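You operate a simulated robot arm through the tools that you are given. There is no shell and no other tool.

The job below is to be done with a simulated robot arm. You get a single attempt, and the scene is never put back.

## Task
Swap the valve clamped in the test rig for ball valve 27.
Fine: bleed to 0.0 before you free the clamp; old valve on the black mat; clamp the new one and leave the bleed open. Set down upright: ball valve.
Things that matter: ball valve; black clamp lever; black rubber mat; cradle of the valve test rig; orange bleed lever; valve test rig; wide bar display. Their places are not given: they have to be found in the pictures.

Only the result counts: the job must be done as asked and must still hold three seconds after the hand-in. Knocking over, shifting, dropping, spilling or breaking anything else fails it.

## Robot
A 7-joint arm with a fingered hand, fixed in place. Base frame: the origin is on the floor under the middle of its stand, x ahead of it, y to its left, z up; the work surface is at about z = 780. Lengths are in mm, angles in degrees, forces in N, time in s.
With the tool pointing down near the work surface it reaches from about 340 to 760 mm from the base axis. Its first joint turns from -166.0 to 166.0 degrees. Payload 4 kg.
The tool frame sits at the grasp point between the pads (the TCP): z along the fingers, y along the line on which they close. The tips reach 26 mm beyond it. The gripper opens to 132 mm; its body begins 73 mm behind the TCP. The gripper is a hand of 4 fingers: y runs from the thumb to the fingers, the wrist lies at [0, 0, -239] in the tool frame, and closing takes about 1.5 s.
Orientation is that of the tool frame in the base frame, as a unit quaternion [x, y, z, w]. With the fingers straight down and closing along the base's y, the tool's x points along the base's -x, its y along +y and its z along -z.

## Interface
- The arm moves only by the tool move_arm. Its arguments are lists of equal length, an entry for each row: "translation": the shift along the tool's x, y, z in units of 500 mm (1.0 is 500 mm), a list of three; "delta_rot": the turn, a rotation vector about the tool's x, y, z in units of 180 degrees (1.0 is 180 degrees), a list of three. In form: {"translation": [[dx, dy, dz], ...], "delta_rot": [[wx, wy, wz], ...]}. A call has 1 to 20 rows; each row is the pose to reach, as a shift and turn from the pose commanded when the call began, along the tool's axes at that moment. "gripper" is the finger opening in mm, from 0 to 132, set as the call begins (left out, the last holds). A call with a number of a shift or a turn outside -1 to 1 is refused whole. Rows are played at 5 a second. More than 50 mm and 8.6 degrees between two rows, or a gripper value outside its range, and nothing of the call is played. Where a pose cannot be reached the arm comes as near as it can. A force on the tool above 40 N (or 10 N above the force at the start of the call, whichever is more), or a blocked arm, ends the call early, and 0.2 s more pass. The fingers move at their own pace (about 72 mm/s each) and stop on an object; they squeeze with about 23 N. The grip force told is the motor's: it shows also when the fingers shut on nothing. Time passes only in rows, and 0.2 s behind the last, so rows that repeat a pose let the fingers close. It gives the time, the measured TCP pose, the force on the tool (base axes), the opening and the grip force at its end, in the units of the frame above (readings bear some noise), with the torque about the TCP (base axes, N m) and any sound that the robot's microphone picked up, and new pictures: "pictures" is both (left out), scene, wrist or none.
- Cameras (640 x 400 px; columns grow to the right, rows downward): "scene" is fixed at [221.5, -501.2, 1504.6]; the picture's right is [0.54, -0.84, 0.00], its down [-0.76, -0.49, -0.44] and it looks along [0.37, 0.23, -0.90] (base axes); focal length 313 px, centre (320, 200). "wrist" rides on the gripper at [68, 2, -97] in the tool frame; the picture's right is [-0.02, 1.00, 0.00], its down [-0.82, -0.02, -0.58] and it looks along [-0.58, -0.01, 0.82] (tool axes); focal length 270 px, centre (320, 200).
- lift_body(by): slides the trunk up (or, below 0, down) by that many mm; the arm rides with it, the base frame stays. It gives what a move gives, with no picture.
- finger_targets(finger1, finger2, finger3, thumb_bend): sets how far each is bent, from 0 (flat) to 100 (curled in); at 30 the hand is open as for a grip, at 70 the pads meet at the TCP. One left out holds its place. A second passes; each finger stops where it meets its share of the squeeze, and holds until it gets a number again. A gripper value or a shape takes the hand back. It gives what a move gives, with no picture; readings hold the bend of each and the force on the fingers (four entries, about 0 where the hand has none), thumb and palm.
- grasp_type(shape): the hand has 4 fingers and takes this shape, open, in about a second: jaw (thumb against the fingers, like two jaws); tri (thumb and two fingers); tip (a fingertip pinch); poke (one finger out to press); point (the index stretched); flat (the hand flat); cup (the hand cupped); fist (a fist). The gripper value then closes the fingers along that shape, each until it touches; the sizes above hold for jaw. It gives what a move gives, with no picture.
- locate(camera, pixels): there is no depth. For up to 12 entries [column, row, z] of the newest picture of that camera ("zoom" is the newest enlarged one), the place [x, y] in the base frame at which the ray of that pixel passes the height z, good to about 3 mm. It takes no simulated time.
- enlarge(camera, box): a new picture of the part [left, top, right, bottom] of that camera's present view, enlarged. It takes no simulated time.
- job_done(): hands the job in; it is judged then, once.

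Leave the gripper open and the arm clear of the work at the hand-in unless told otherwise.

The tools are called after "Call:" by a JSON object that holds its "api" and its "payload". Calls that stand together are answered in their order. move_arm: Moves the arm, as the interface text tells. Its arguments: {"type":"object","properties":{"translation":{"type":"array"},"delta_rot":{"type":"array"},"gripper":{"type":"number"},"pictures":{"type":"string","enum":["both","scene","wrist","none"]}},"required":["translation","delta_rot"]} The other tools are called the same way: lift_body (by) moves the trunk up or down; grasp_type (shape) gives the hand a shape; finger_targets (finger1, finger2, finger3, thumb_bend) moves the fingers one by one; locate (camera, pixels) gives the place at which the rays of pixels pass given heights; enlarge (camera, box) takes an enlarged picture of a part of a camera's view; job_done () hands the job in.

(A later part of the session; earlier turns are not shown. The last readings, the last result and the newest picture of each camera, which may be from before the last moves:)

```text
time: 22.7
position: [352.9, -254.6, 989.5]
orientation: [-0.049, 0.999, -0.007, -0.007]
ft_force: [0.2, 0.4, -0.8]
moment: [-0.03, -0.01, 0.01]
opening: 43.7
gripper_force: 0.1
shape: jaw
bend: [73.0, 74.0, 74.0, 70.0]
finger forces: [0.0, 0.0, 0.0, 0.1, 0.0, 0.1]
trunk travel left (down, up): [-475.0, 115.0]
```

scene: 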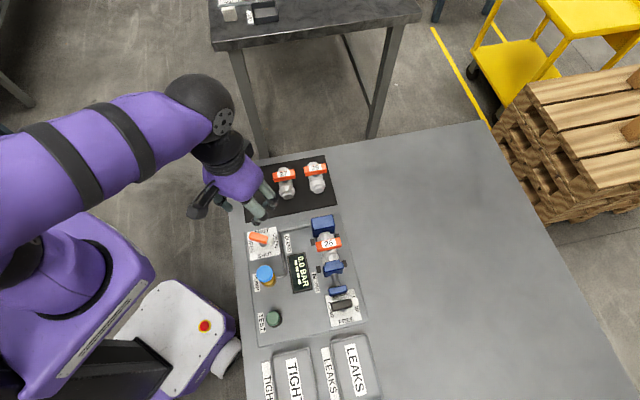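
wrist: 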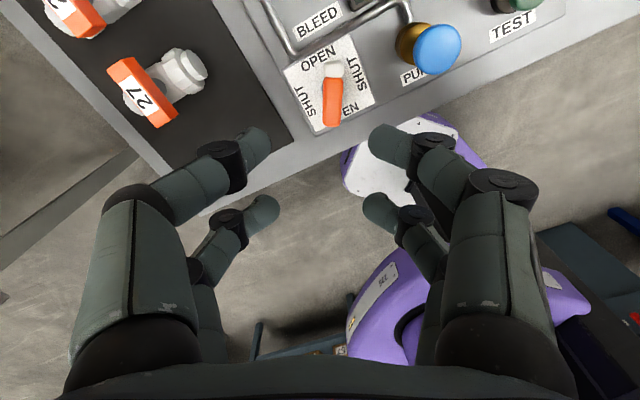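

The hand is at yaw about 6° now. I check the lever's direction in the scene picture before choosing the re-grip yaw.

Call:
{"api": "enlarge", "payload": {"camera": "scene", "box": [240, 222, 290, 254]}}

Call:
{"api": "enlarge", "payload": {"camera": "scene", "box": [285, 245, 325, 300]}}

```text
12.50 times, centred on (265, 238) of scene
```

zoom: 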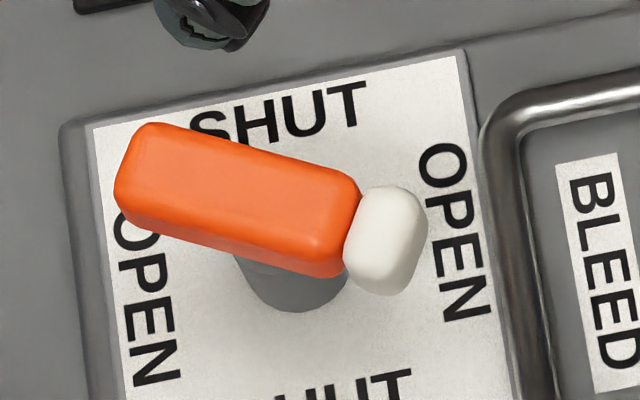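

```text
7.27 times, centred on (305, 272) of scene
```

zoom: 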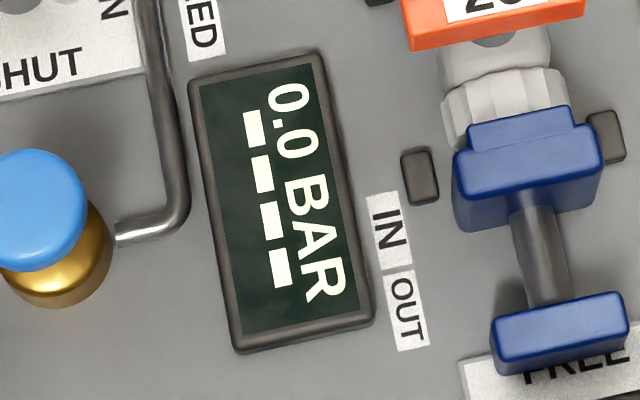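

The display reads 0.0 BAR, and the lever still needs roughly 25° to lie along OPEN–OPEN. I level the hand, centre it over the lever pivot (342, -264), then turn it to yaw about -70°.

Call:
{"api": "move_arm", "payload": {"translation": [[0.0236, -0.0166, 0.059], [0.0236, -0.0166, 0.059]], "delta_rot": [[-0.0042, -0.0047, 0], [-0.0042, -0.0047, 0]], "pictures": "none"}}

Call:
{"api": "move_arm", "payload": {"translation": [[0, 0, 0], [0, 0, 0], [0, 0, 0], [0, 0, 0], [0, 0, 0], [0, 0, 0], [0, 0, 0], [0, 0, 0], [0, 0, 0], [0, 0, 0], [0, 0, 0]], "delta_rot": [[0, 0, 0.042], [0, 0, 0.084], [0, 0, 0.126], [0, 0, 0.168], [0, 0, 0.21], [0, 0, 0.252], [0, 0, 0.294], [0, 0, 0.336], [0, 0, 0.378], [0, 0, 0.42], [0, 0, 0.42]], "pictures": "both"}}

```text
time: 23.3
position: [342.4, -264.9, 960.3]
orientation: [-0.051, 0.999, -0.001, 0.001]
ft_force: [0.8, -0.4, -0.3]
moment: [0.01, -0.02, 0.01]
opening: 43.8
gripper_force: 0.1
shape: jaw
bend: [73.0, 74.0, 74.0, 70.0]
finger forces: [0.0, 0.0, 0.0, 0.0, 0.0, 0.0]
trunk travel left (down, up): [-475.0, 115.0]
```

```text
time: 25.7
position: [341.8, -264.4, 960.8]
orientation: [0.574, 0.819, 0.0, 0.001]
ft_force: [-0.1, 0.0, 0.4]
moment: [-0.02, 0.04, -0.01]
opening: 43.7
gripper_force: 0.1
shape: jaw
bend: [73.0, 74.0, 74.0, 70.0]
finger forces: [0.0, 0.0, 0.1, 0.1, 0.1, 0.0]
trunk travel left (down, up): [-475.0, 115.0]
```

scene: 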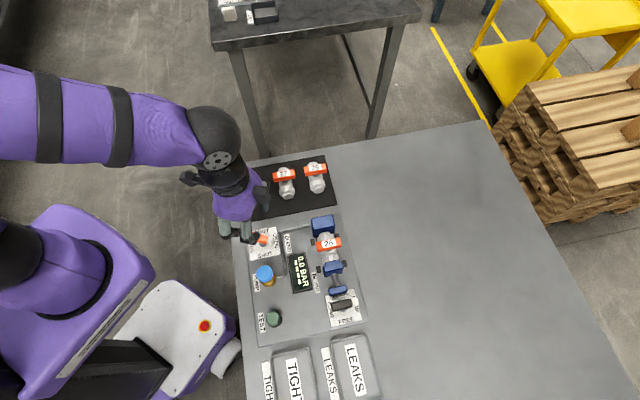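
wrist: 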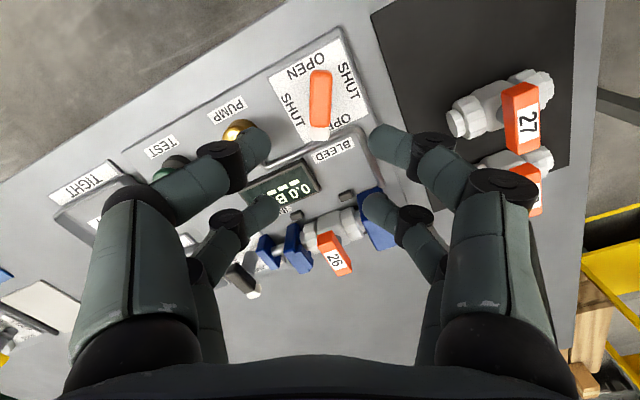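

The lever lies upright in the picture at column 320, so yaw -70° matches. I narrow the opening to 30 mm to stay clear of the pump knob and go down to z 880 to check.

Call:
{"api": "move_arm", "payload": {"translation": [[0, 0, 0.08], [0, 0, 0.16], [0, 0, 0.16]], "delta_rot": [[0, 0, 0], [0, 0, 0], [0, 0, 0]], "gripper": 32, "pictures": "wrist"}}

Call:
{"api": "enlarge", "payload": {"camera": "wrist", "box": [200, 20, 440, 230]}}

```text
time: 26.5
position: [341.2, -265.4, 881.1]
orientation: [0.572, 0.821, 0.0, 0.001]
ft_force: [0.8, 0.4, 0.1]
moment: [0.04, 0.02, 0.03]
opening: 32.1
gripper_force: 0.0
shape: jaw
bend: [73.0, 73.0, 73.0, 70.0]
finger forces: [0.1, 0.0, 0.0, 0.0, 0.0, 0.0]
trunk travel left (down, up): [-475.0, 115.0]
```

wrist: 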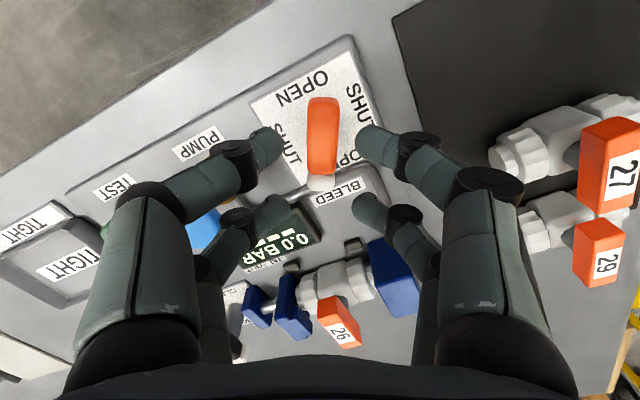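

```text
1.90 times, centred on (320, 125) of wrist
```

zoom: 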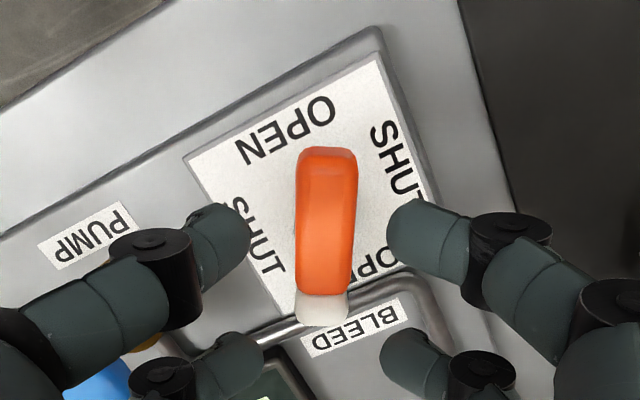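

The lever is centred, and the pump knob shows under the left digits at (205, 230). I shift about 6 mm along the lever, away from the knob, and go down to z 843.

Call:
{"api": "move_arm", "payload": {"translation": [[0.0118, 0.0017, 0.01], [0.0118, 0.0017, 0.04], [0.0118, 0.0017, 0.076], [0.0118, 0.0017, 0.076]], "delta_rot": [[0, 0, 0], [0, 0, 0], [0, 0, 0], [0, 0, 0]], "pictures": "both"}}

Call:
{"api": "enlarge", "payload": {"camera": "scene", "box": [220, 190, 310, 300]}}

```text
time: 27.5
position: [339.4, -259.2, 842.4]
orientation: [0.572, 0.82, 0.0, 0.001]
ft_force: [0.2, 0.5, 0.0]
moment: [-0.04, -0.02, 0.01]
opening: 32.1
gripper_force: 0.0
shape: jaw
bend: [73.0, 73.0, 73.0, 70.0]
finger forces: [0.0, 0.0, 0.1, 0.1, 0.0, 0.0]
trunk travel left (down, up): [-475.0, 115.0]
```

scene: 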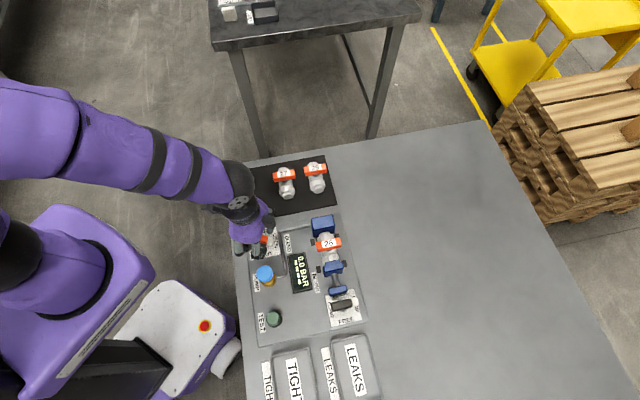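
wrist: 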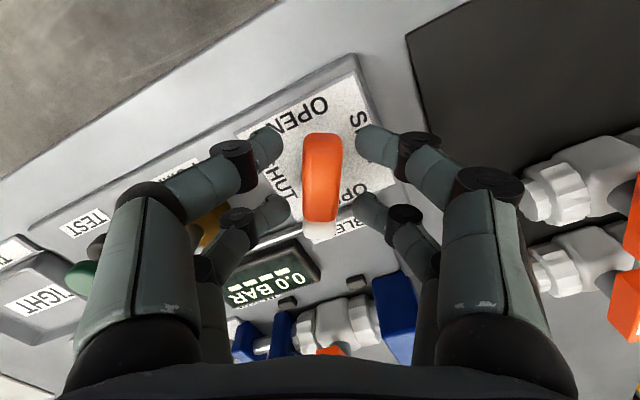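

```text
3.64 times, centred on (265, 245) of scene
```

zoom: 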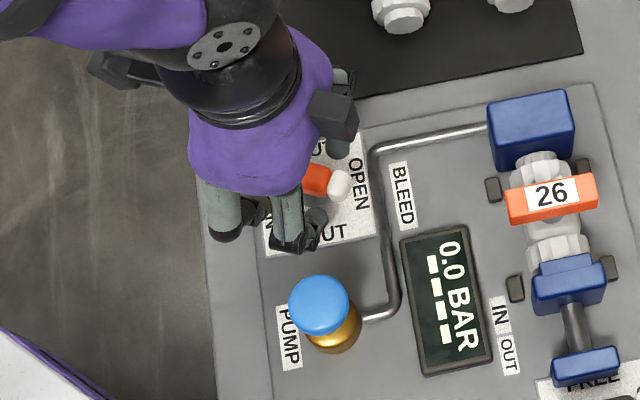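

No contact, and the lever lies between the digits. I close on it and then turn counterclockwise 25° in the next call.

Call:
{"api": "move_arm", "payload": {"translation": [[0, 0, 0], [0, 0, 0], [0, 0, 0], [0, 0, 0]], "delta_rot": [[0, 0, 0], [0, 0, 0], [0, 0, 0], [0, 0, 0]], "gripper": 8, "pictures": "wrist"}}

Call:
{"api": "move_arm", "payload": {"translation": [[0, 0.0, 0], [0, 0.0, 0], [0, 0, 0], [0, 0, 0], [0, 0, 0], [0, 0, 0]], "delta_rot": [[0, 0, -0.028], [0, 0, -0.056], [0, 0, -0.084], [0, 0, -0.112], [0, 0, -0.136], [0, 0, -0.136]], "pictures": "both"}}

```text
time: 28.5
position: [339.5, -259.2, 842.8]
orientation: [0.572, 0.82, 0.0, 0.0]
ft_force: [1.6, -0.2, -5.9]
moment: [0.05, -0.02, 0.05]
opening: 11.3
gripper_force: 22.9
shape: jaw
bend: [72.0, 72.0, 72.0, 70.0]
finger forces: [20.8, 20.7, 20.4, 0.0, 20.7, 0.0]
trunk travel left (down, up): [-475.0, 115.0]
```

wrist: 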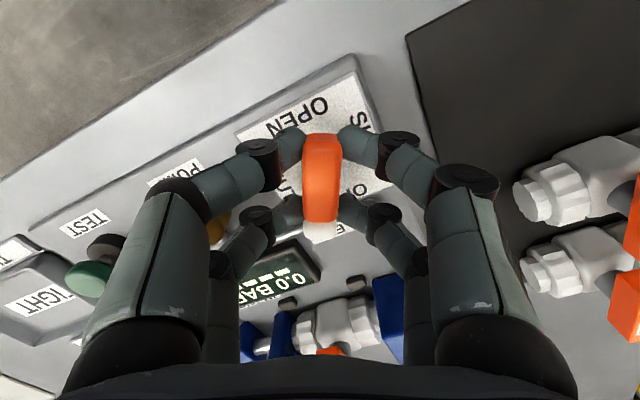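

```text
time: 29.9
position: [338.5, -260.4, 842.6]
orientation: [0.385, 0.923, 0.0, 0.002]
ft_force: [-10.7, -5.2, -2.4]
moment: [-0.09, 0.27, -0.03]
opening: 11.2
gripper_force: 22.7
shape: jaw
bend: [72.0, 72.0, 71.0, 70.0]
finger forces: [20.0, 19.3, 25.6, 0.0, 25.8, 0.0]
trunk travel left (down, up): [-475.0, 115.0]
```

scene: 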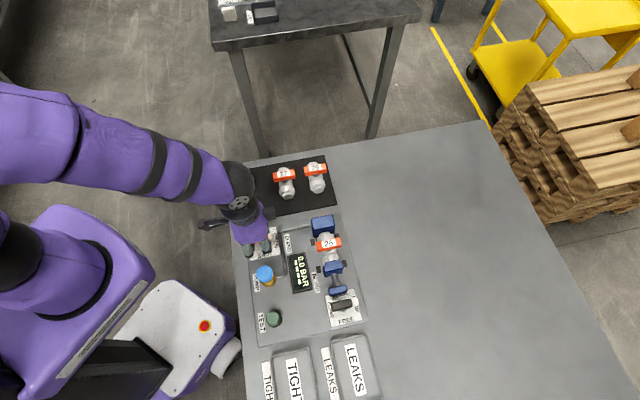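
wrist: 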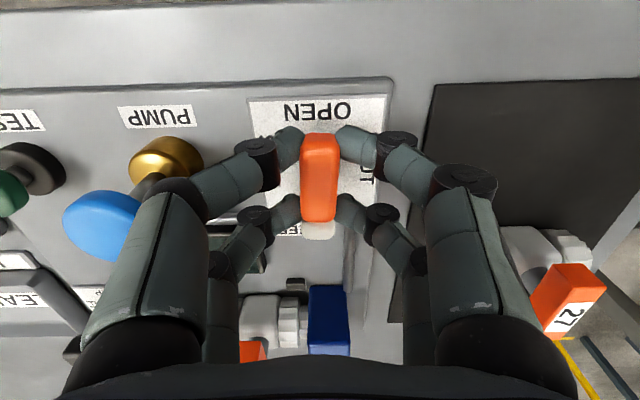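

The lever now lies along OPEN–OPEN and the display shows 0.0 BAR. I open the fingers to 34 mm and rise straight up.

Call:
{"api": "move_arm", "payload": {"translation": [[0, 0, 0], [0, 0, 0], [0, 0, 0]], "delta_rot": [[0, 0, 0], [0, 0, 0], [0, 0, 0]], "gripper": 34, "pictures": "none"}}

Call:
{"api": "move_arm", "payload": {"translation": [[0, 0, -0.06], [0, 0, -0.14], [0, 0, -0.22], [0, 0, -0.3], [0, 0, -0.3]], "delta_rot": [[0, 0, 0], [0, 0, 0], [0, 0, 0], [0, 0, 0], [0, 0, 0]], "pictures": "both"}}

Call:
{"api": "enlarge", "payload": {"camera": "scene", "box": [240, 222, 325, 300]}}

```text
time: 30.7
position: [340.5, -258.6, 842.8]
orientation: [0.385, 0.923, -0.001, 0.002]
ft_force: [0.1, -0.7, 0.4]
moment: [-0.02, -0.03, -0.01]
opening: 33.7
gripper_force: 0.0
shape: jaw
bend: [73.0, 73.0, 73.0, 70.0]
finger forces: [0.0, 0.0, 0.0, 0.0, 0.1, 0.0]
trunk travel left (down, up): [-475.0, 115.0]
```

```text
time: 31.9
position: [338.7, -259.4, 992.8]
orientation: [0.385, 0.923, 0.0, 0.001]
ft_force: [0.3, 0.3, 0.5]
moment: [-0.02, 0.01, 0.01]
opening: 33.7
gripper_force: 0.0
shape: jaw
bend: [73.0, 73.0, 73.0, 70.0]
finger forces: [0.1, 0.0, 0.0, 0.0, 0.1, 0.1]
trunk travel left (down, up): [-475.0, 115.0]
```

scene: 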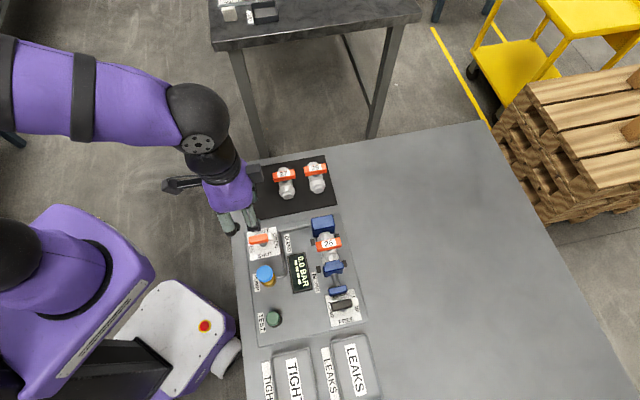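
wrist: 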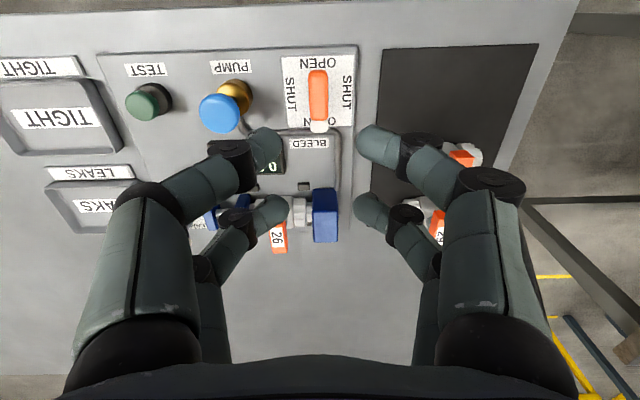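

```text
5.13 times, centred on (282, 261) of scene
```

zoom: 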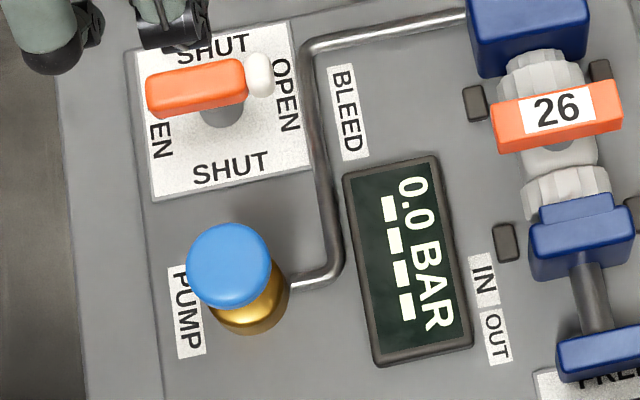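

The bleed lever lies along OPEN with 0.0 BAR. Next I move high over the rig to hover above the clamp lever near (320, -495).

Call:
{"api": "move_arm", "payload": {"translation": [[-0.0515, -0.0599, 0.011], [-0.103, -0.1198, 0.022], [-0.1545, -0.1797, 0.033], [-0.206, -0.2396, 0.044], [-0.2575, -0.2995, 0.055], [-0.309, -0.3594, 0.066], [-0.309, -0.3594, 0.066]], "delta_rot": [[0, 0, 0], [0, 0, 0], [0, 0, 0], [0, 0, 0], [0, 0, 0], [0, 0, 0], [0, 0, 0]], "pictures": "both"}}

Call:
{"api": "enlarge", "payload": {"camera": "wrist", "box": [220, 0, 420, 160]}}

```text
time: 33.5
position: [321.8, -495.9, 959.5]
orientation: [0.385, 0.923, -0.001, 0.001]
ft_force: [-0.1, -0.3, -1.0]
moment: [0.0, 0.0, 0.01]
opening: 34.0
gripper_force: 0.1
shape: jaw
bend: [73.0, 73.0, 73.0, 70.0]
finger forces: [0.1, 0.1, 0.0, 0.1, 0.0, 0.0]
trunk travel left (down, up): [-475.0, 115.0]
```

scene: 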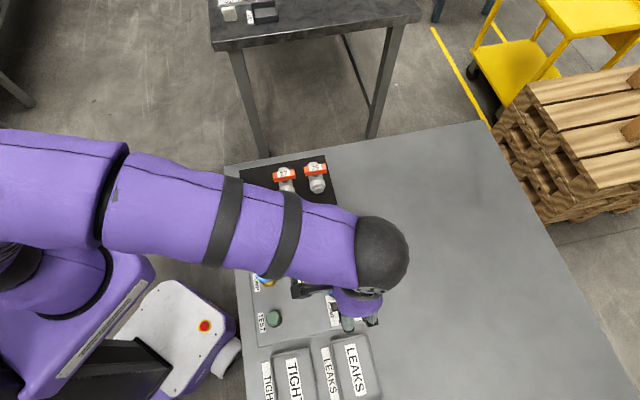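
wrist: 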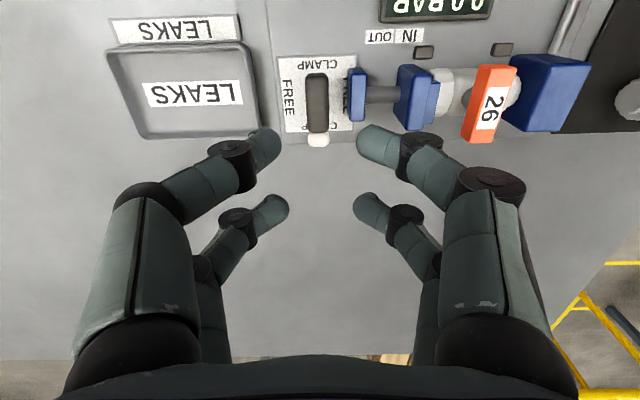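

```text
2.50 times, centred on (320, 80) of wrist
```

zoom: 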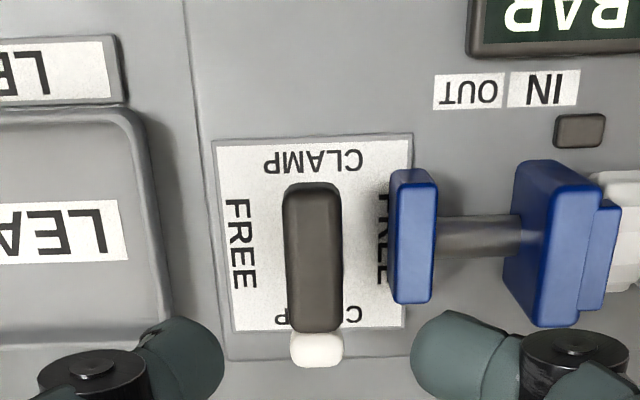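

Over the clamp lever I see it lies along CLAMP, with the blue end block close beside it on the right at about 24 mm from its axis. I locate the lever ends and the block edges at several heights to find the gap.

Call:
{"api": "locate", "payload": {"camera": "wrist", "pixels": [[317.2, 74, 815], [317.2, 74, 835], [318.8, 146, 815], [318.8, 146, 835], [350, 70, 815], [350, 70, 835], [348.5, 119, 815], [348.5, 119, 835], [366, 119, 815], [366, 119, 835]]}}

Call:
{"api": "locate", "payload": {"camera": "scene", "pixels": [[331.3, 306.1, 815], [331.3, 306.1, 835], [358.7, 301.8, 815], [358.7, 301.8, 835], [328.9, 289.1, 815], [328.9, 289.1, 835], [346.7, 285.7, 815], [346.7, 285.7, 835]]}}

```text
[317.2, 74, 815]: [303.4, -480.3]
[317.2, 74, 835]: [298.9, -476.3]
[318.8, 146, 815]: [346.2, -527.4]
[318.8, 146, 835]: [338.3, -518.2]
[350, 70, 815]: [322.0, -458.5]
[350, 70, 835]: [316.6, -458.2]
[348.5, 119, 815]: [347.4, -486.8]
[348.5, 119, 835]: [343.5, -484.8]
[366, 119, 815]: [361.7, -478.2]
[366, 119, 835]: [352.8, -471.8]
```

```text
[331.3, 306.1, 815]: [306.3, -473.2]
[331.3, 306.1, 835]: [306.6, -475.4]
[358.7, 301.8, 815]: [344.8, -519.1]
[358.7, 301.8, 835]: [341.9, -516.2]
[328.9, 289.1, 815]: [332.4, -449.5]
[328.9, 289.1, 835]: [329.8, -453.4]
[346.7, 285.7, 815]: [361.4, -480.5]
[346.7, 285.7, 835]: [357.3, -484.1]
```

The lever's middle is near (322, -498) with its top at about z 830, and the blue end block leaves little room on the +u side. I move out past the white tip and down to z 900 for a closer look at heights.

Call:
{"api": "move_arm", "payload": {"translation": [[-0.0441, -0.0014, 0.06], [-0.0882, -0.0028, 0.12], [-0.0882, -0.0028, 0.12]], "delta_rot": [[0, 0, 0], [0, 0, 0], [0, 0, 0]], "pictures": "both"}}

Call:
{"api": "enlarge", "payload": {"camera": "wrist", "box": [220, 0, 460, 160]}}

```text
time: 34.3
position: [352.2, -527.5, 899.2]
orientation: [0.385, 0.923, -0.001, 0.0]
ft_force: [0.0, -0.4, -0.3]
moment: [-0.01, 0.02, 0.01]
opening: 33.7
gripper_force: 0.1
shape: jaw
bend: [73.0, 73.0, 73.0, 70.0]
finger forces: [0.1, 0.1, 0.0, 0.0, 0.0, 0.1]
trunk travel left (down, up): [-475.0, 115.0]
```

scene: 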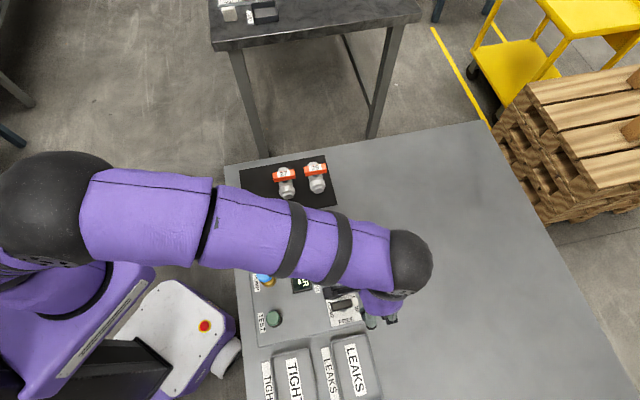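
wrist: 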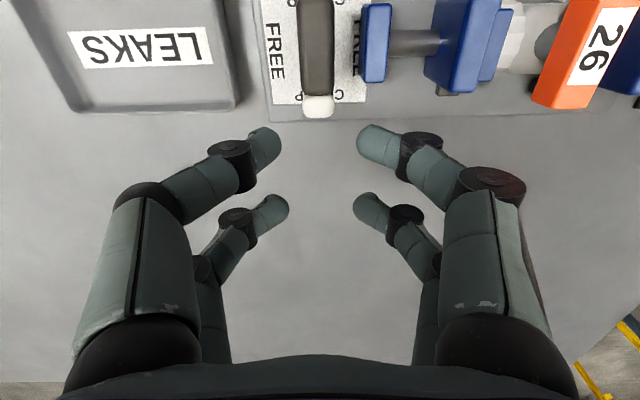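

```text
2.50 times, centred on (340, 80) of wrist
```

zoom: 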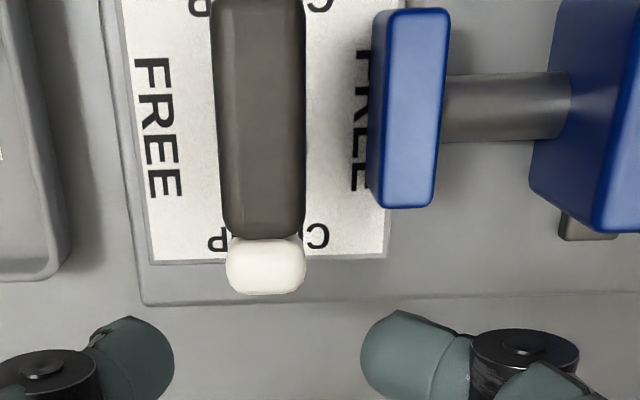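

The block top looks lower (about z 815–820) than the lever (about z 832), and it ends before the white tip. So I grip only the white-tip end with the front digit pair: I go down to z 838 with the digits either side of the tip.

Call:
{"api": "move_arm", "payload": {"translation": [[-0.0022, -0.001, 0.05], [-0.0022, -0.001, 0.09], [-0.0022, -0.001, 0.122], [-0.0022, -0.001, 0.122]], "delta_rot": [[0, 0, 0], [0, 0, 0], [0, 0, 0], [0, 0, 0]], "pictures": "wrist"}}

Call:
{"api": "enlarge", "payload": {"camera": "wrist", "box": [200, 0, 480, 200]}}

```text
time: 35.3
position: [353.0, -529.3, 837.8]
orientation: [0.385, 0.923, -0.001, 0.001]
ft_force: [0.3, -0.4, 0.1]
moment: [0.02, -0.04, -0.03]
opening: 33.8
gripper_force: 0.1
shape: jaw
bend: [73.0, 73.0, 73.0, 70.0]
finger forces: [0.0, 0.0, 0.0, 0.0, 0.1, 0.0]
trunk travel left (down, up): [-475.0, 115.0]
```

wrist: 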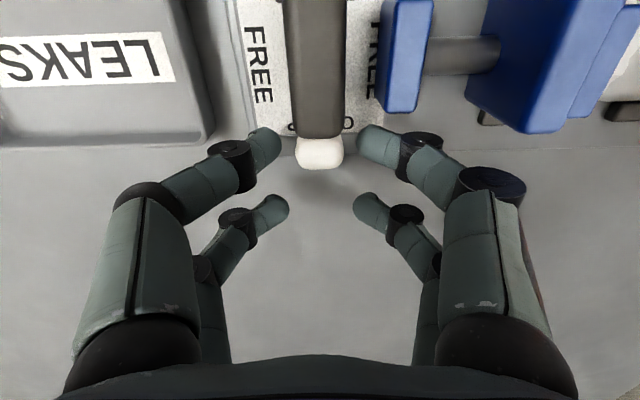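

```text
2.00 times, centred on (340, 100) of wrist
```

zoom: 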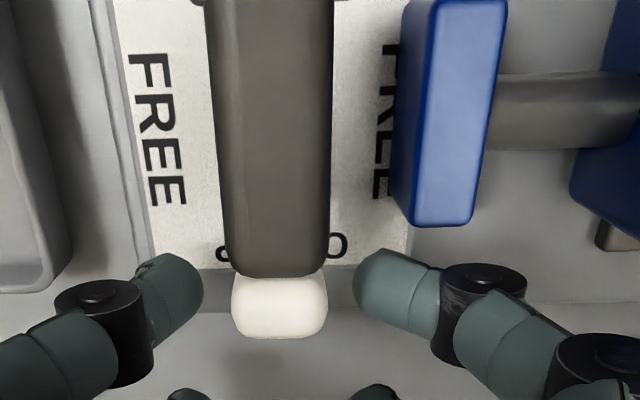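

The front digits flank the white tip at (320, 152) and clear the block. I close on it.

Call:
{"api": "move_arm", "payload": {"translation": [[0, 0, 0], [0, 0, 0], [0, 0, 0], [0, 0, 0], [0, 0, 0]], "delta_rot": [[0, 0, 0], [0, 0, 0], [0, 0, 0], [0, 0, 0], [0, 0, 0]], "gripper": 8, "pictures": "wrist"}}

```text
time: 36.5
position: [351.4, -529.2, 837.5]
orientation: [0.386, 0.923, 0.0, 0.001]
ft_force: [0.5, 0.6, -0.3]
moment: [-0.03, 0.0, 0.01]
opening: 8.2
gripper_force: 0.1
shape: jaw
bend: [71.0, 71.0, 71.0, 70.0]
finger forces: [0.1, 0.1, 0.1, 0.0, 0.0, 0.1]
trunk travel left (down, up): [-475.0, 115.0]
```

wrist: 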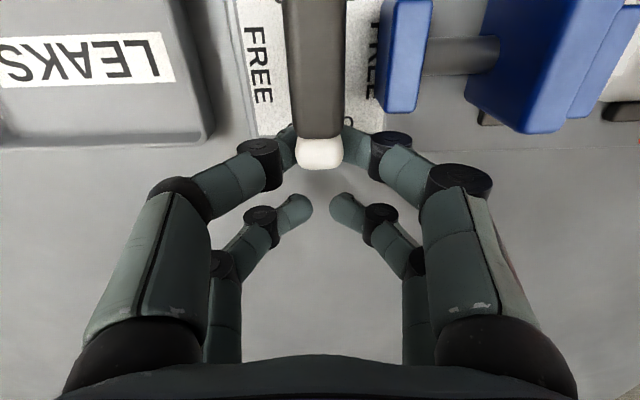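

There is no grip force at 8 mm yet. I close further to 0.

Call:
{"api": "move_arm", "payload": {"translation": [[0, 0, 0], [0, 0, 0], [0, 0, 0]], "delta_rot": [[0, 0, 0], [0, 0, 0], [0, 0, 0]], "gripper": 0, "pictures": "wrist"}}

Call:
{"api": "enlarge", "payload": {"camera": "wrist", "box": [240, 60, 400, 260]}}

```text
time: 37.3
position: [350.9, -528.5, 837.1]
orientation: [0.385, 0.923, 0.001, 0.0]
ft_force: [-1.0, -1.2, -10.6]
moment: [-0.19, -0.16, 0.02]
opening: 0.2
gripper_force: 23.2
shape: jaw
bend: [70.0, 62.0, 62.0, 72.0]
finger forces: [19.5, 0.0, 0.0, 0.0, 21.0, 0.1]
trunk travel left (down, up): [-475.0, 115.0]
```

wrist: 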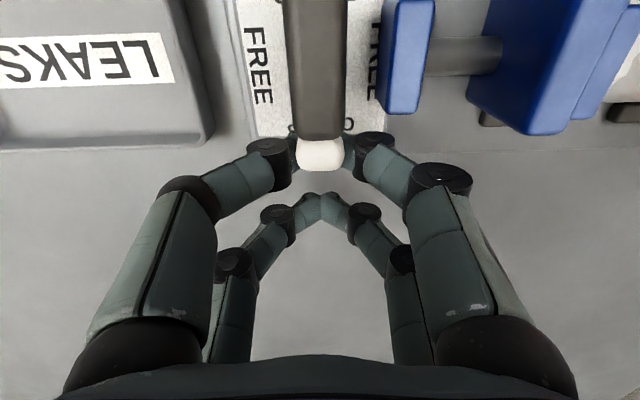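

```text
2.00 times, centred on (320, 160) of wrist
```

zoom: 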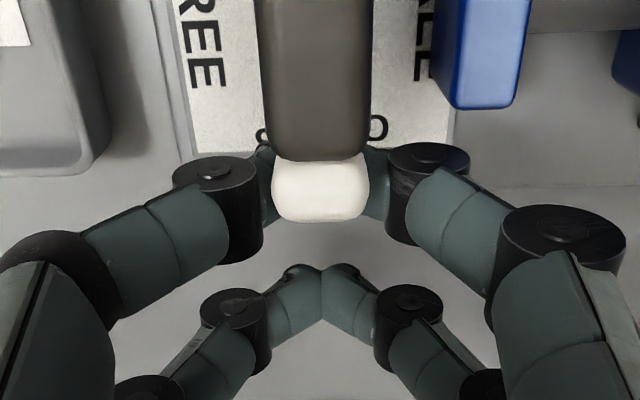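

The front pair now grips the tip (about 20 N). I try turning the clamp lever clockwise 10° on an arc about its pivot and watch the force.

Call:
{"api": "move_arm", "payload": {"translation": [[0.0003, -0.0073, 0], [0.0013, -0.0146, 0], [0.0013, -0.0146, 0]], "delta_rot": [[0, 0, 0.0278], [0, 0, 0.0556], [0, 0, 0.0556]], "pictures": "wrist"}}

```text
time: 38.1
position: [346.1, -534.5, 837.0]
orientation: [0.465, 0.885, 0.001, 0.0]
ft_force: [3.3, 0.5, -18.4]
moment: [-0.35, -0.15, -0.07]
opening: 0.2
gripper_force: 23.2
shape: jaw
bend: [70.0, 62.0, 62.0, 72.0]
finger forces: [23.1, 0.1, 0.1, 0.0, 21.1, 0.0]
trunk travel left (down, up): [-475.0, 115.0]
```

wrist: 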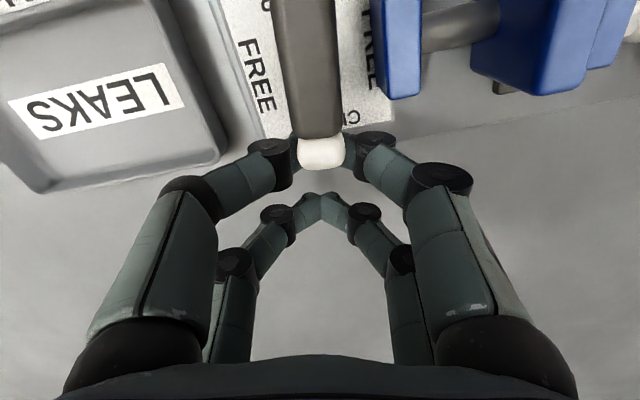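

The lever follows clockwise, so that is the freeing direction. The vertical force is -18 N because the digits pinch low under the cap, so I open slightly, rise 5 mm and re-grip before going on.

Call:
{"api": "move_arm", "payload": {"translation": [[0, 0, 0], [0, 0, 0], [0, 0, -0.011], [0, 0, -0.011]], "delta_rot": [[0, 0, 0], [0, 0, 0], [0, 0, 0], [0, 0, 0]], "gripper": 24, "pictures": "scene"}}

Call:
{"api": "move_arm", "payload": {"translation": [[0, 0, 0], [0, 0, 0], [0, 0, 0], [0, 0, 0]], "delta_rot": [[0, 0, 0], [0, 0, 0], [0, 0, 0], [0, 0, 0]], "gripper": 0, "pictures": "both"}}

```text
time: 39.1
position: [345.9, -534.1, 845.2]
orientation: [0.465, 0.885, -0.001, 0.0]
ft_force: [0.7, 0.0, 0.4]
moment: [-0.01, -0.02, 0.02]
opening: 23.7
gripper_force: 0.1
shape: jaw
bend: [73.0, 73.0, 73.0, 70.0]
finger forces: [0.1, 0.0, 0.0, 0.1, 0.0, 0.0]
trunk travel left (down, up): [-475.0, 115.0]
```

scene: 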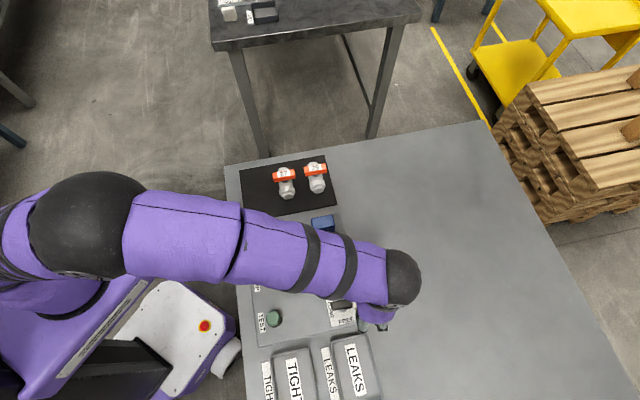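

```text
time: 40.1
position: [346.3, -534.7, 841.7]
orientation: [0.464, 0.886, 0.001, -0.001]
ft_force: [-1.3, -1.3, -17.3]
moment: [-0.4, -0.02, 0.07]
opening: 0.0
gripper_force: 23.1
shape: jaw
bend: [71.0, 61.0, 61.0, 72.0]
finger forces: [20.8, 0.0, 0.0, 0.1, 18.0, 0.0]
trunk travel left (down, up): [-475.0, 115.0]
```

scene: 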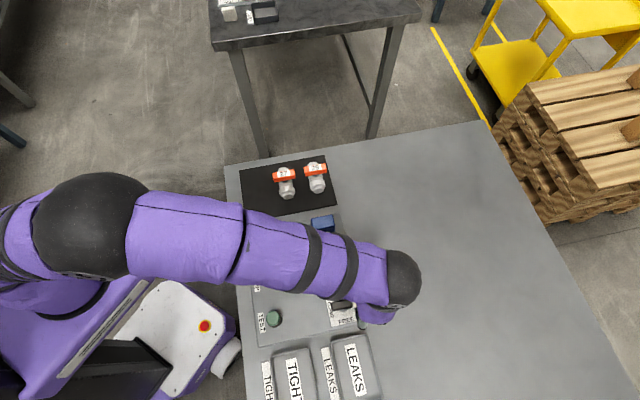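
wrist: 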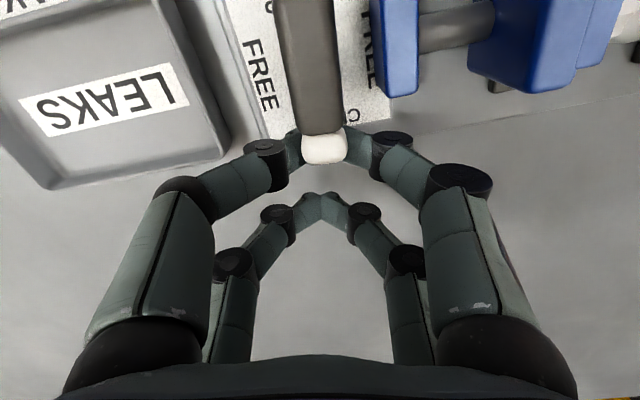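

The grip holds again at z 842. I turn on clockwise by 40° along the arc.

Call:
{"api": "move_arm", "payload": {"translation": [[0.0008, -0.0117, 0], [0.0033, -0.0232, 0], [0.0073, -0.0342, 0], [0.0128, -0.0445, 0], [0.0197, -0.054, 0], [0.0197, -0.054, 0]], "delta_rot": [[0, 0, 0.0444], [0, 0, 0.0889], [0, 0, 0.1333], [0, 0, 0.1778], [0, 0, 0.2222], [0, 0, 0.2222]], "pictures": "both"}}

```text
time: 41.5
position: [318.5, -542.3, 842.6]
orientation: [0.74, 0.672, -0.001, 0.0]
ft_force: [5.7, -16.6, -21.9]
moment: [-0.64, 0.09, -0.29]
opening: 0.0
gripper_force: 23.2
shape: jaw
bend: [72.0, 61.0, 61.0, 72.0]
finger forces: [23.8, 0.1, 0.0, 0.1, 16.4, 0.0]
trunk travel left (down, up): [-475.0, 115.0]
```

scene: 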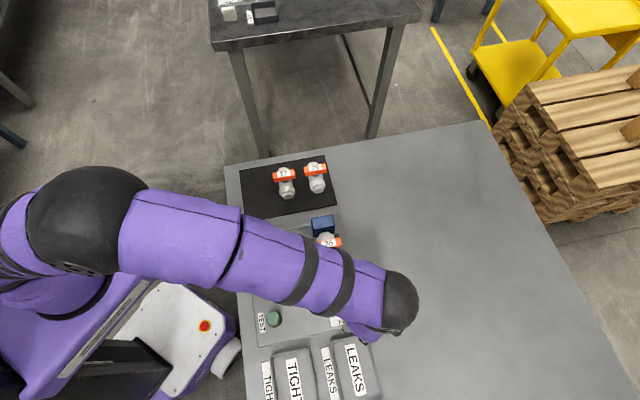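
wrist: 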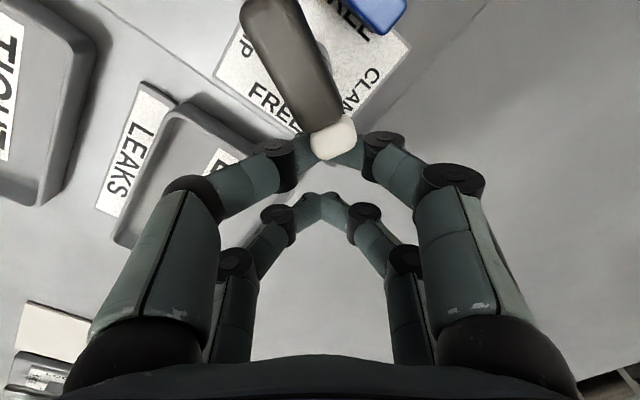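

The pinched tip lags: the lever has only turned about 26° while the hand turned 50°. A full grip with all digits over the lever's middle will give more torque, so I open, rise and look at the lever.

Call:
{"api": "move_arm", "payload": {"translation": [[0, 0, 0], [0, 0, 0], [0, 0, 0]], "delta_rot": [[0, 0, 0], [0, 0, 0], [0, 0, 0]], "gripper": 40, "pictures": "none"}}

Call:
{"api": "move_arm", "payload": {"translation": [[0, 0, -0.05], [0, 0, -0.1], [0.04, 0, -0.12], [0.08, 0, -0.14], [0.08, 0, -0.14]], "delta_rot": [[0, 0, 0], [0, 0, 0], [0, 0, -0.04], [0, 0, -0.08], [0, 0, -0.08]], "pictures": "both"}}

Call:
{"api": "enlarge", "payload": {"camera": "wrist", "box": [200, 0, 440, 180]}}

```text
time: 42.3
position: [318.2, -540.0, 844.6]
orientation: [0.739, 0.673, 0.001, 0.001]
ft_force: [-0.2, -0.3, 0.3]
moment: [0.0, -0.01, 0.01]
opening: 39.6
gripper_force: 0.1
shape: jaw
bend: [74.0, 74.0, 74.0, 70.0]
finger forces: [0.1, 0.1, 0.0, 0.0, 0.1, 0.0]
trunk travel left (down, up): [-475.0, 115.0]
```

```text
time: 43.5
position: [321.4, -500.2, 913.9]
orientation: [0.649, 0.761, 0.0, 0.001]
ft_force: [-0.2, 0.2, 0.5]
moment: [-0.01, -0.02, -0.04]
opening: 39.6
gripper_force: 0.1
shape: jaw
bend: [74.0, 74.0, 74.0, 70.0]
finger forces: [0.1, 0.0, 0.0, 0.0, 0.0, 0.0]
trunk travel left (down, up): [-475.0, 115.0]
```

scene: 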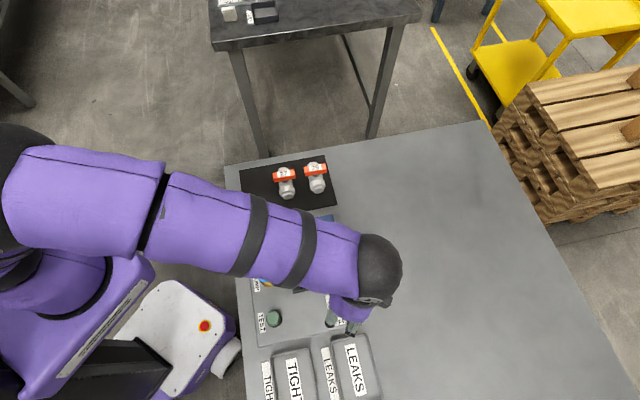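
wrist: 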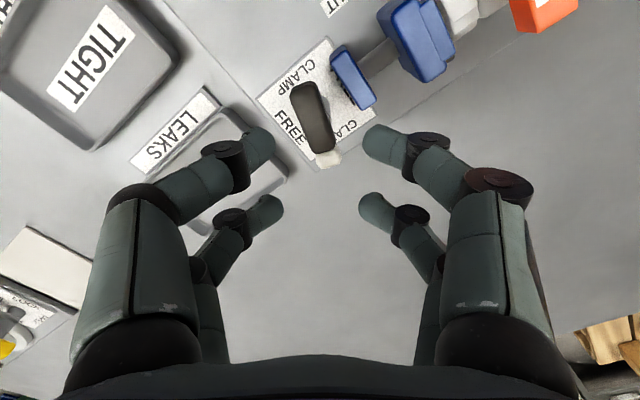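

```text
2.22 times, centred on (320, 90) of wrist
```

zoom: 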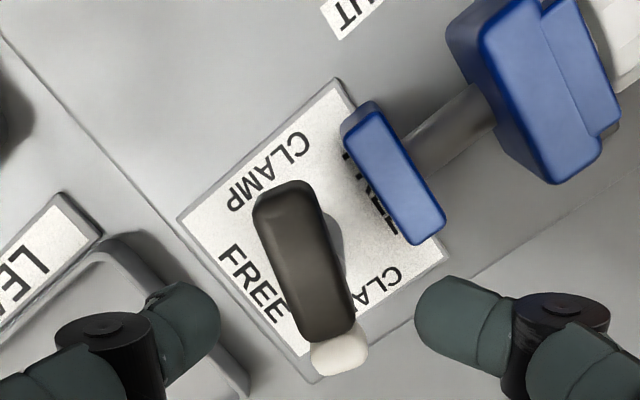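

The lever lies about 22° from CLAMP, its middle at (321.8, -498.9). I'll grip it along its length, shifted 10 mm toward the tip so the digits clear the blue block: align yaw to -67°, set opening 32, and go to z 890 first.

Call:
{"api": "move_arm", "payload": {"translation": [[-0.017, 0.006, 0], [-0.017, 0.006, 0], [-0.017, 0.006, 0.048], [-0.017, 0.006, 0.048]], "delta_rot": [[0, 0, -0.0386], [0, 0, -0.0772], [0, 0, -0.0772], [0, 0, -0.0772]], "gripper": 32, "pictures": "wrist"}}

Call:
{"api": "enlarge", "payload": {"camera": "wrist", "box": [200, 20, 440, 220]}}

```text
time: 44.5
position: [326.0, -507.5, 890.3]
orientation: [0.552, 0.834, -0.001, 0.0]
ft_force: [0.1, -0.9, 0.4]
moment: [0.05, -0.01, 0.01]
opening: 32.1
gripper_force: 0.0
shape: jaw
bend: [73.0, 73.0, 73.0, 70.0]
finger forces: [0.1, 0.0, 0.0, 0.0, 0.1, 0.1]
trunk travel left (down, up): [-475.0, 115.0]
```

wrist: 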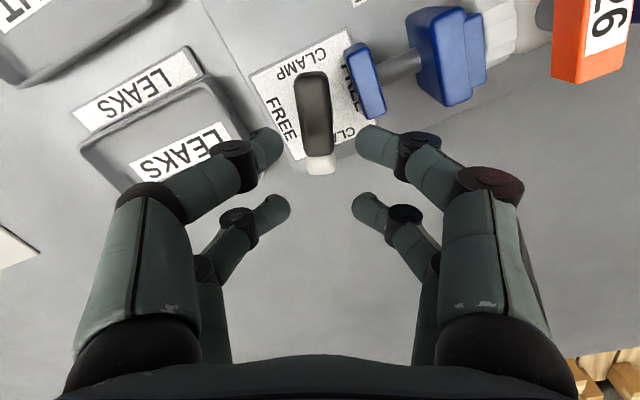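

```text
2.00 times, centred on (320, 120) of wrist
```

zoom: 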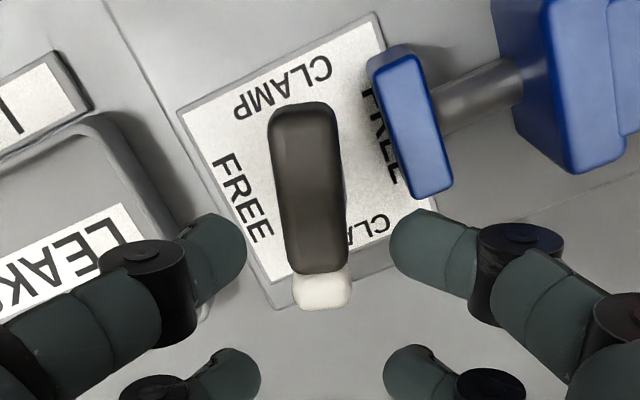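

The lever is about 4° off the hand's line. I correct the yaw, shift 2 mm more toward the tip, narrow to 27 mm and go down to z 846.

Call:
{"api": "move_arm", "payload": {"translation": [[-0.004, -0.002, 0.03], [-0.004, -0.002, 0.06], [-0.004, -0.002, 0.088], [-0.004, -0.002, 0.088]], "delta_rot": [[0, 0, -0.022], [0, 0, -0.022], [0, 0, -0.022], [0, 0, -0.022]], "gripper": 27, "pictures": "wrist"}}

Call:
{"api": "enlarge", "payload": {"camera": "wrist", "box": [200, 20, 440, 220]}}

```text
time: 45.5
position: [325.9, -510.1, 844.7]
orientation: [0.523, 0.852, 0.0, 0.001]
ft_force: [-0.3, 0.5, 0.3]
moment: [-0.02, 0.01, 0.04]
opening: 27.4
gripper_force: 0.1
shape: jaw
bend: [73.0, 73.0, 73.0, 70.0]
finger forces: [0.1, 0.1, 0.0, 0.0, 0.0, 0.0]
trunk travel left (down, up): [-475.0, 115.0]
```

wrist: 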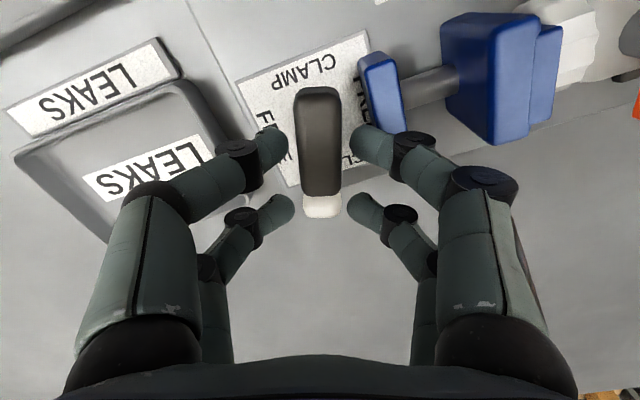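

```text
2.00 times, centred on (320, 120) of wrist
```

zoom: 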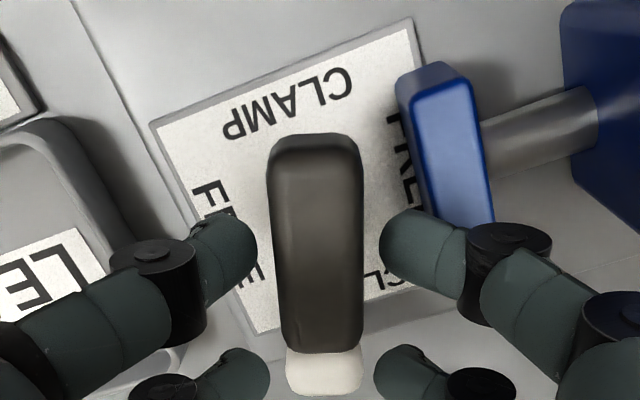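

The digits are on both sides of the lever with no contact. I close on it and then turn clockwise 24° about its pivot as a check.

Call:
{"api": "move_arm", "payload": {"translation": [[0, 0, 0], [0, 0, 0], [0, 0, 0], [0, 0, 0]], "delta_rot": [[0, 0, 0], [0, 0, 0], [0, 0, 0], [0, 0, 0]], "gripper": 6, "pictures": "none"}}

Call:
{"api": "move_arm", "payload": {"translation": [[0.0002, -0.0035, 0], [0.001, -0.0069, 0], [0.0022, -0.0102, 0], [0.0022, -0.0102, 0]], "delta_rot": [[0, 0, 0.0444], [0, 0, 0.0889], [0, 0, 0.1333], [0, 0, 0.1333]], "pictures": "wrist"}}

```text
time: 46.5
position: [326.8, -510.8, 845.4]
orientation: [0.524, 0.852, -0.001, 0.0]
ft_force: [0.1, -0.6, -3.1]
moment: [-0.08, -0.01, 0.03]
opening: 7.3
gripper_force: 22.7
shape: jaw
bend: [72.0, 69.0, 70.0, 70.0]
finger forces: [20.1, 0.1, 0.0, 0.1, 20.5, 0.1]
trunk travel left (down, up): [-475.0, 115.0]
```

```text
time: 47.5
position: [320.5, -512.6, 846.4]
orientation: [0.69, 0.724, 0.0, 0.0]
ft_force: [-5.8, 0.6, -1.7]
moment: [0.0, 0.13, 0.1]
opening: 7.6
gripper_force: 22.2
shape: jaw
bend: [72.0, 69.0, 70.0, 70.0]
finger forces: [20.0, 0.0, 0.1, 0.0, 24.1, 0.1]
trunk travel left (down, up): [-475.0, 115.0]
```

wrist: 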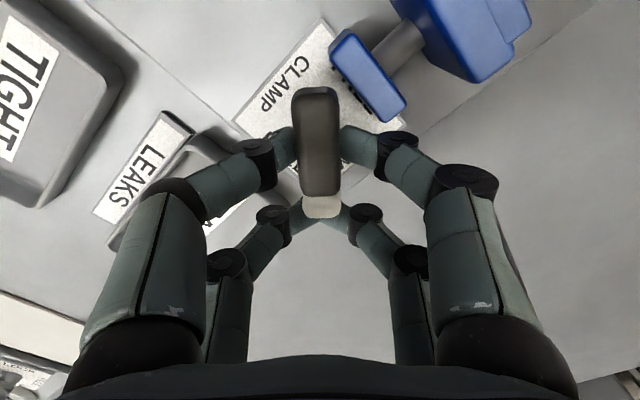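

The lever follows the hand well now. I continue clockwise another 48°.

Call:
{"api": "move_arm", "payload": {"translation": [[0.0002, -0.0035, 0], [0.001, -0.0069, 0], [0.0022, -0.0102, 0], [0.0038, -0.0132, 0], [0.0058, -0.0161, 0], [0.0083, -0.0186, 0], [0.0083, -0.0186, 0]], "delta_rot": [[0, 0, 0.0444], [0, 0, 0.0889], [0, 0, 0.1333], [0, 0, 0.1778], [0, 0, 0.2222], [0, 0, 0.2667], [0, 0, 0.2667]], "pictures": "both"}}

Call:
{"api": "enlarge", "payload": {"camera": "wrist", "box": [200, 0, 440, 220]}}

```text
time: 49.1
position: [310.0, -508.0, 846.4]
orientation: [0.924, 0.382, 0.001, -0.001]
ft_force: [-15.3, 3.2, -1.1]
moment: [0.15, 0.31, 0.19]
opening: 8.2
gripper_force: 23.1
shape: jaw
bend: [72.0, 69.0, 70.0, 70.0]
finger forces: [18.0, 0.0, 0.1, 0.1, 27.5, 0.1]
trunk travel left (down, up): [-475.0, 115.0]
```

scene: 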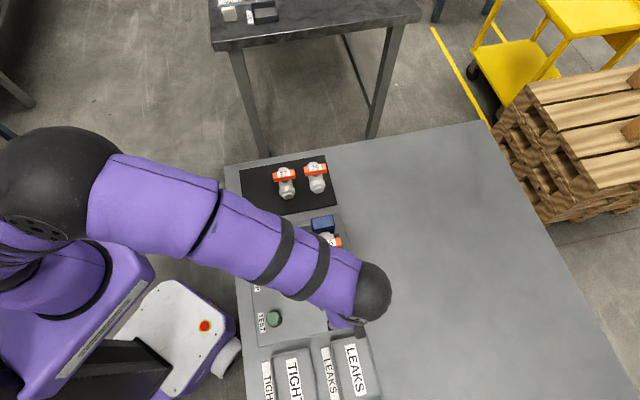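
wrist: 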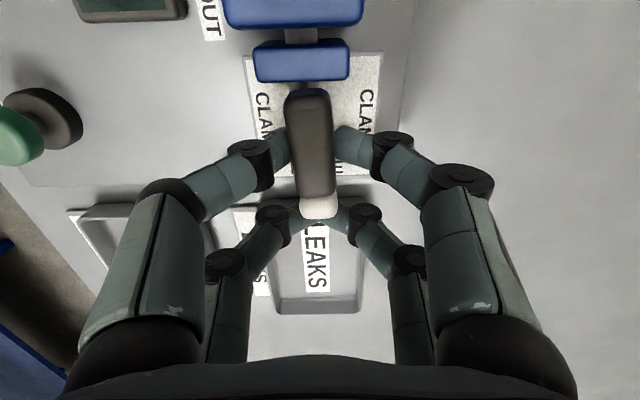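

```text
1.82 times, centred on (320, 110) of wrist
```

zoom: 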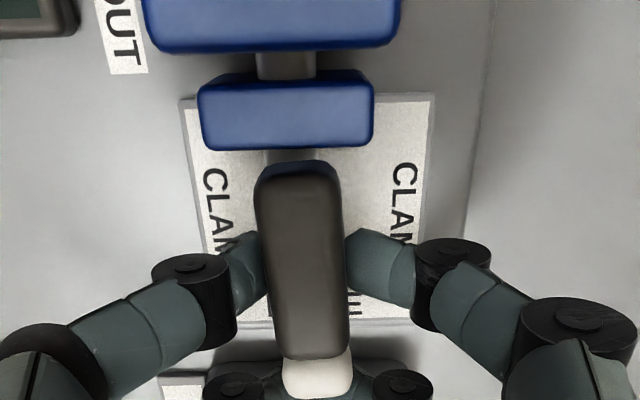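

The jaw has pulled back and the lever is nearly along FREE, about 5° short. I turn 7° more to complete it.

Call:
{"api": "move_arm", "payload": {"translation": [[0.0002, -0.003, 0], [0.0002, -0.003, 0]], "delta_rot": [[0, 0, 0.039], [0, 0, 0.039]], "pictures": "wrist"}}

Call:
{"api": "enlarge", "payload": {"camera": "wrist", "box": [200, 0, 440, 220]}}

```text
time: 49.7
position: [308.4, -508.5, 846.2]
orientation: [0.946, 0.324, 0.0, 0.001]
ft_force: [-17.7, 0.4, -3.7]
moment: [0.14, 0.39, 0.42]
opening: 8.2
gripper_force: 23.0
shape: jaw
bend: [72.0, 69.0, 70.0, 70.0]
finger forces: [17.5, 0.1, 0.0, 0.0, 28.8, 0.0]
trunk travel left (down, up): [-475.0, 115.0]
```

wrist: 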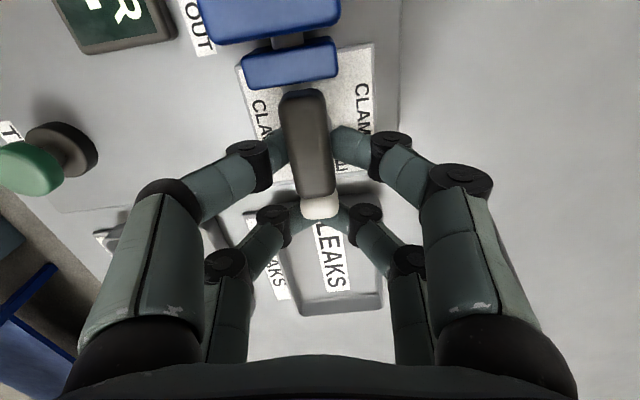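

```text
1.82 times, centred on (320, 110) of wrist
```

zoom: 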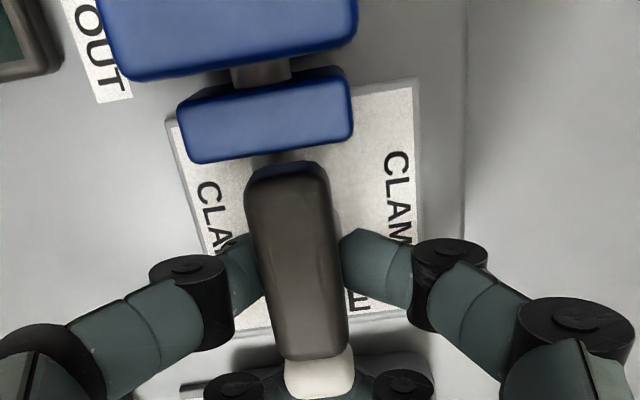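

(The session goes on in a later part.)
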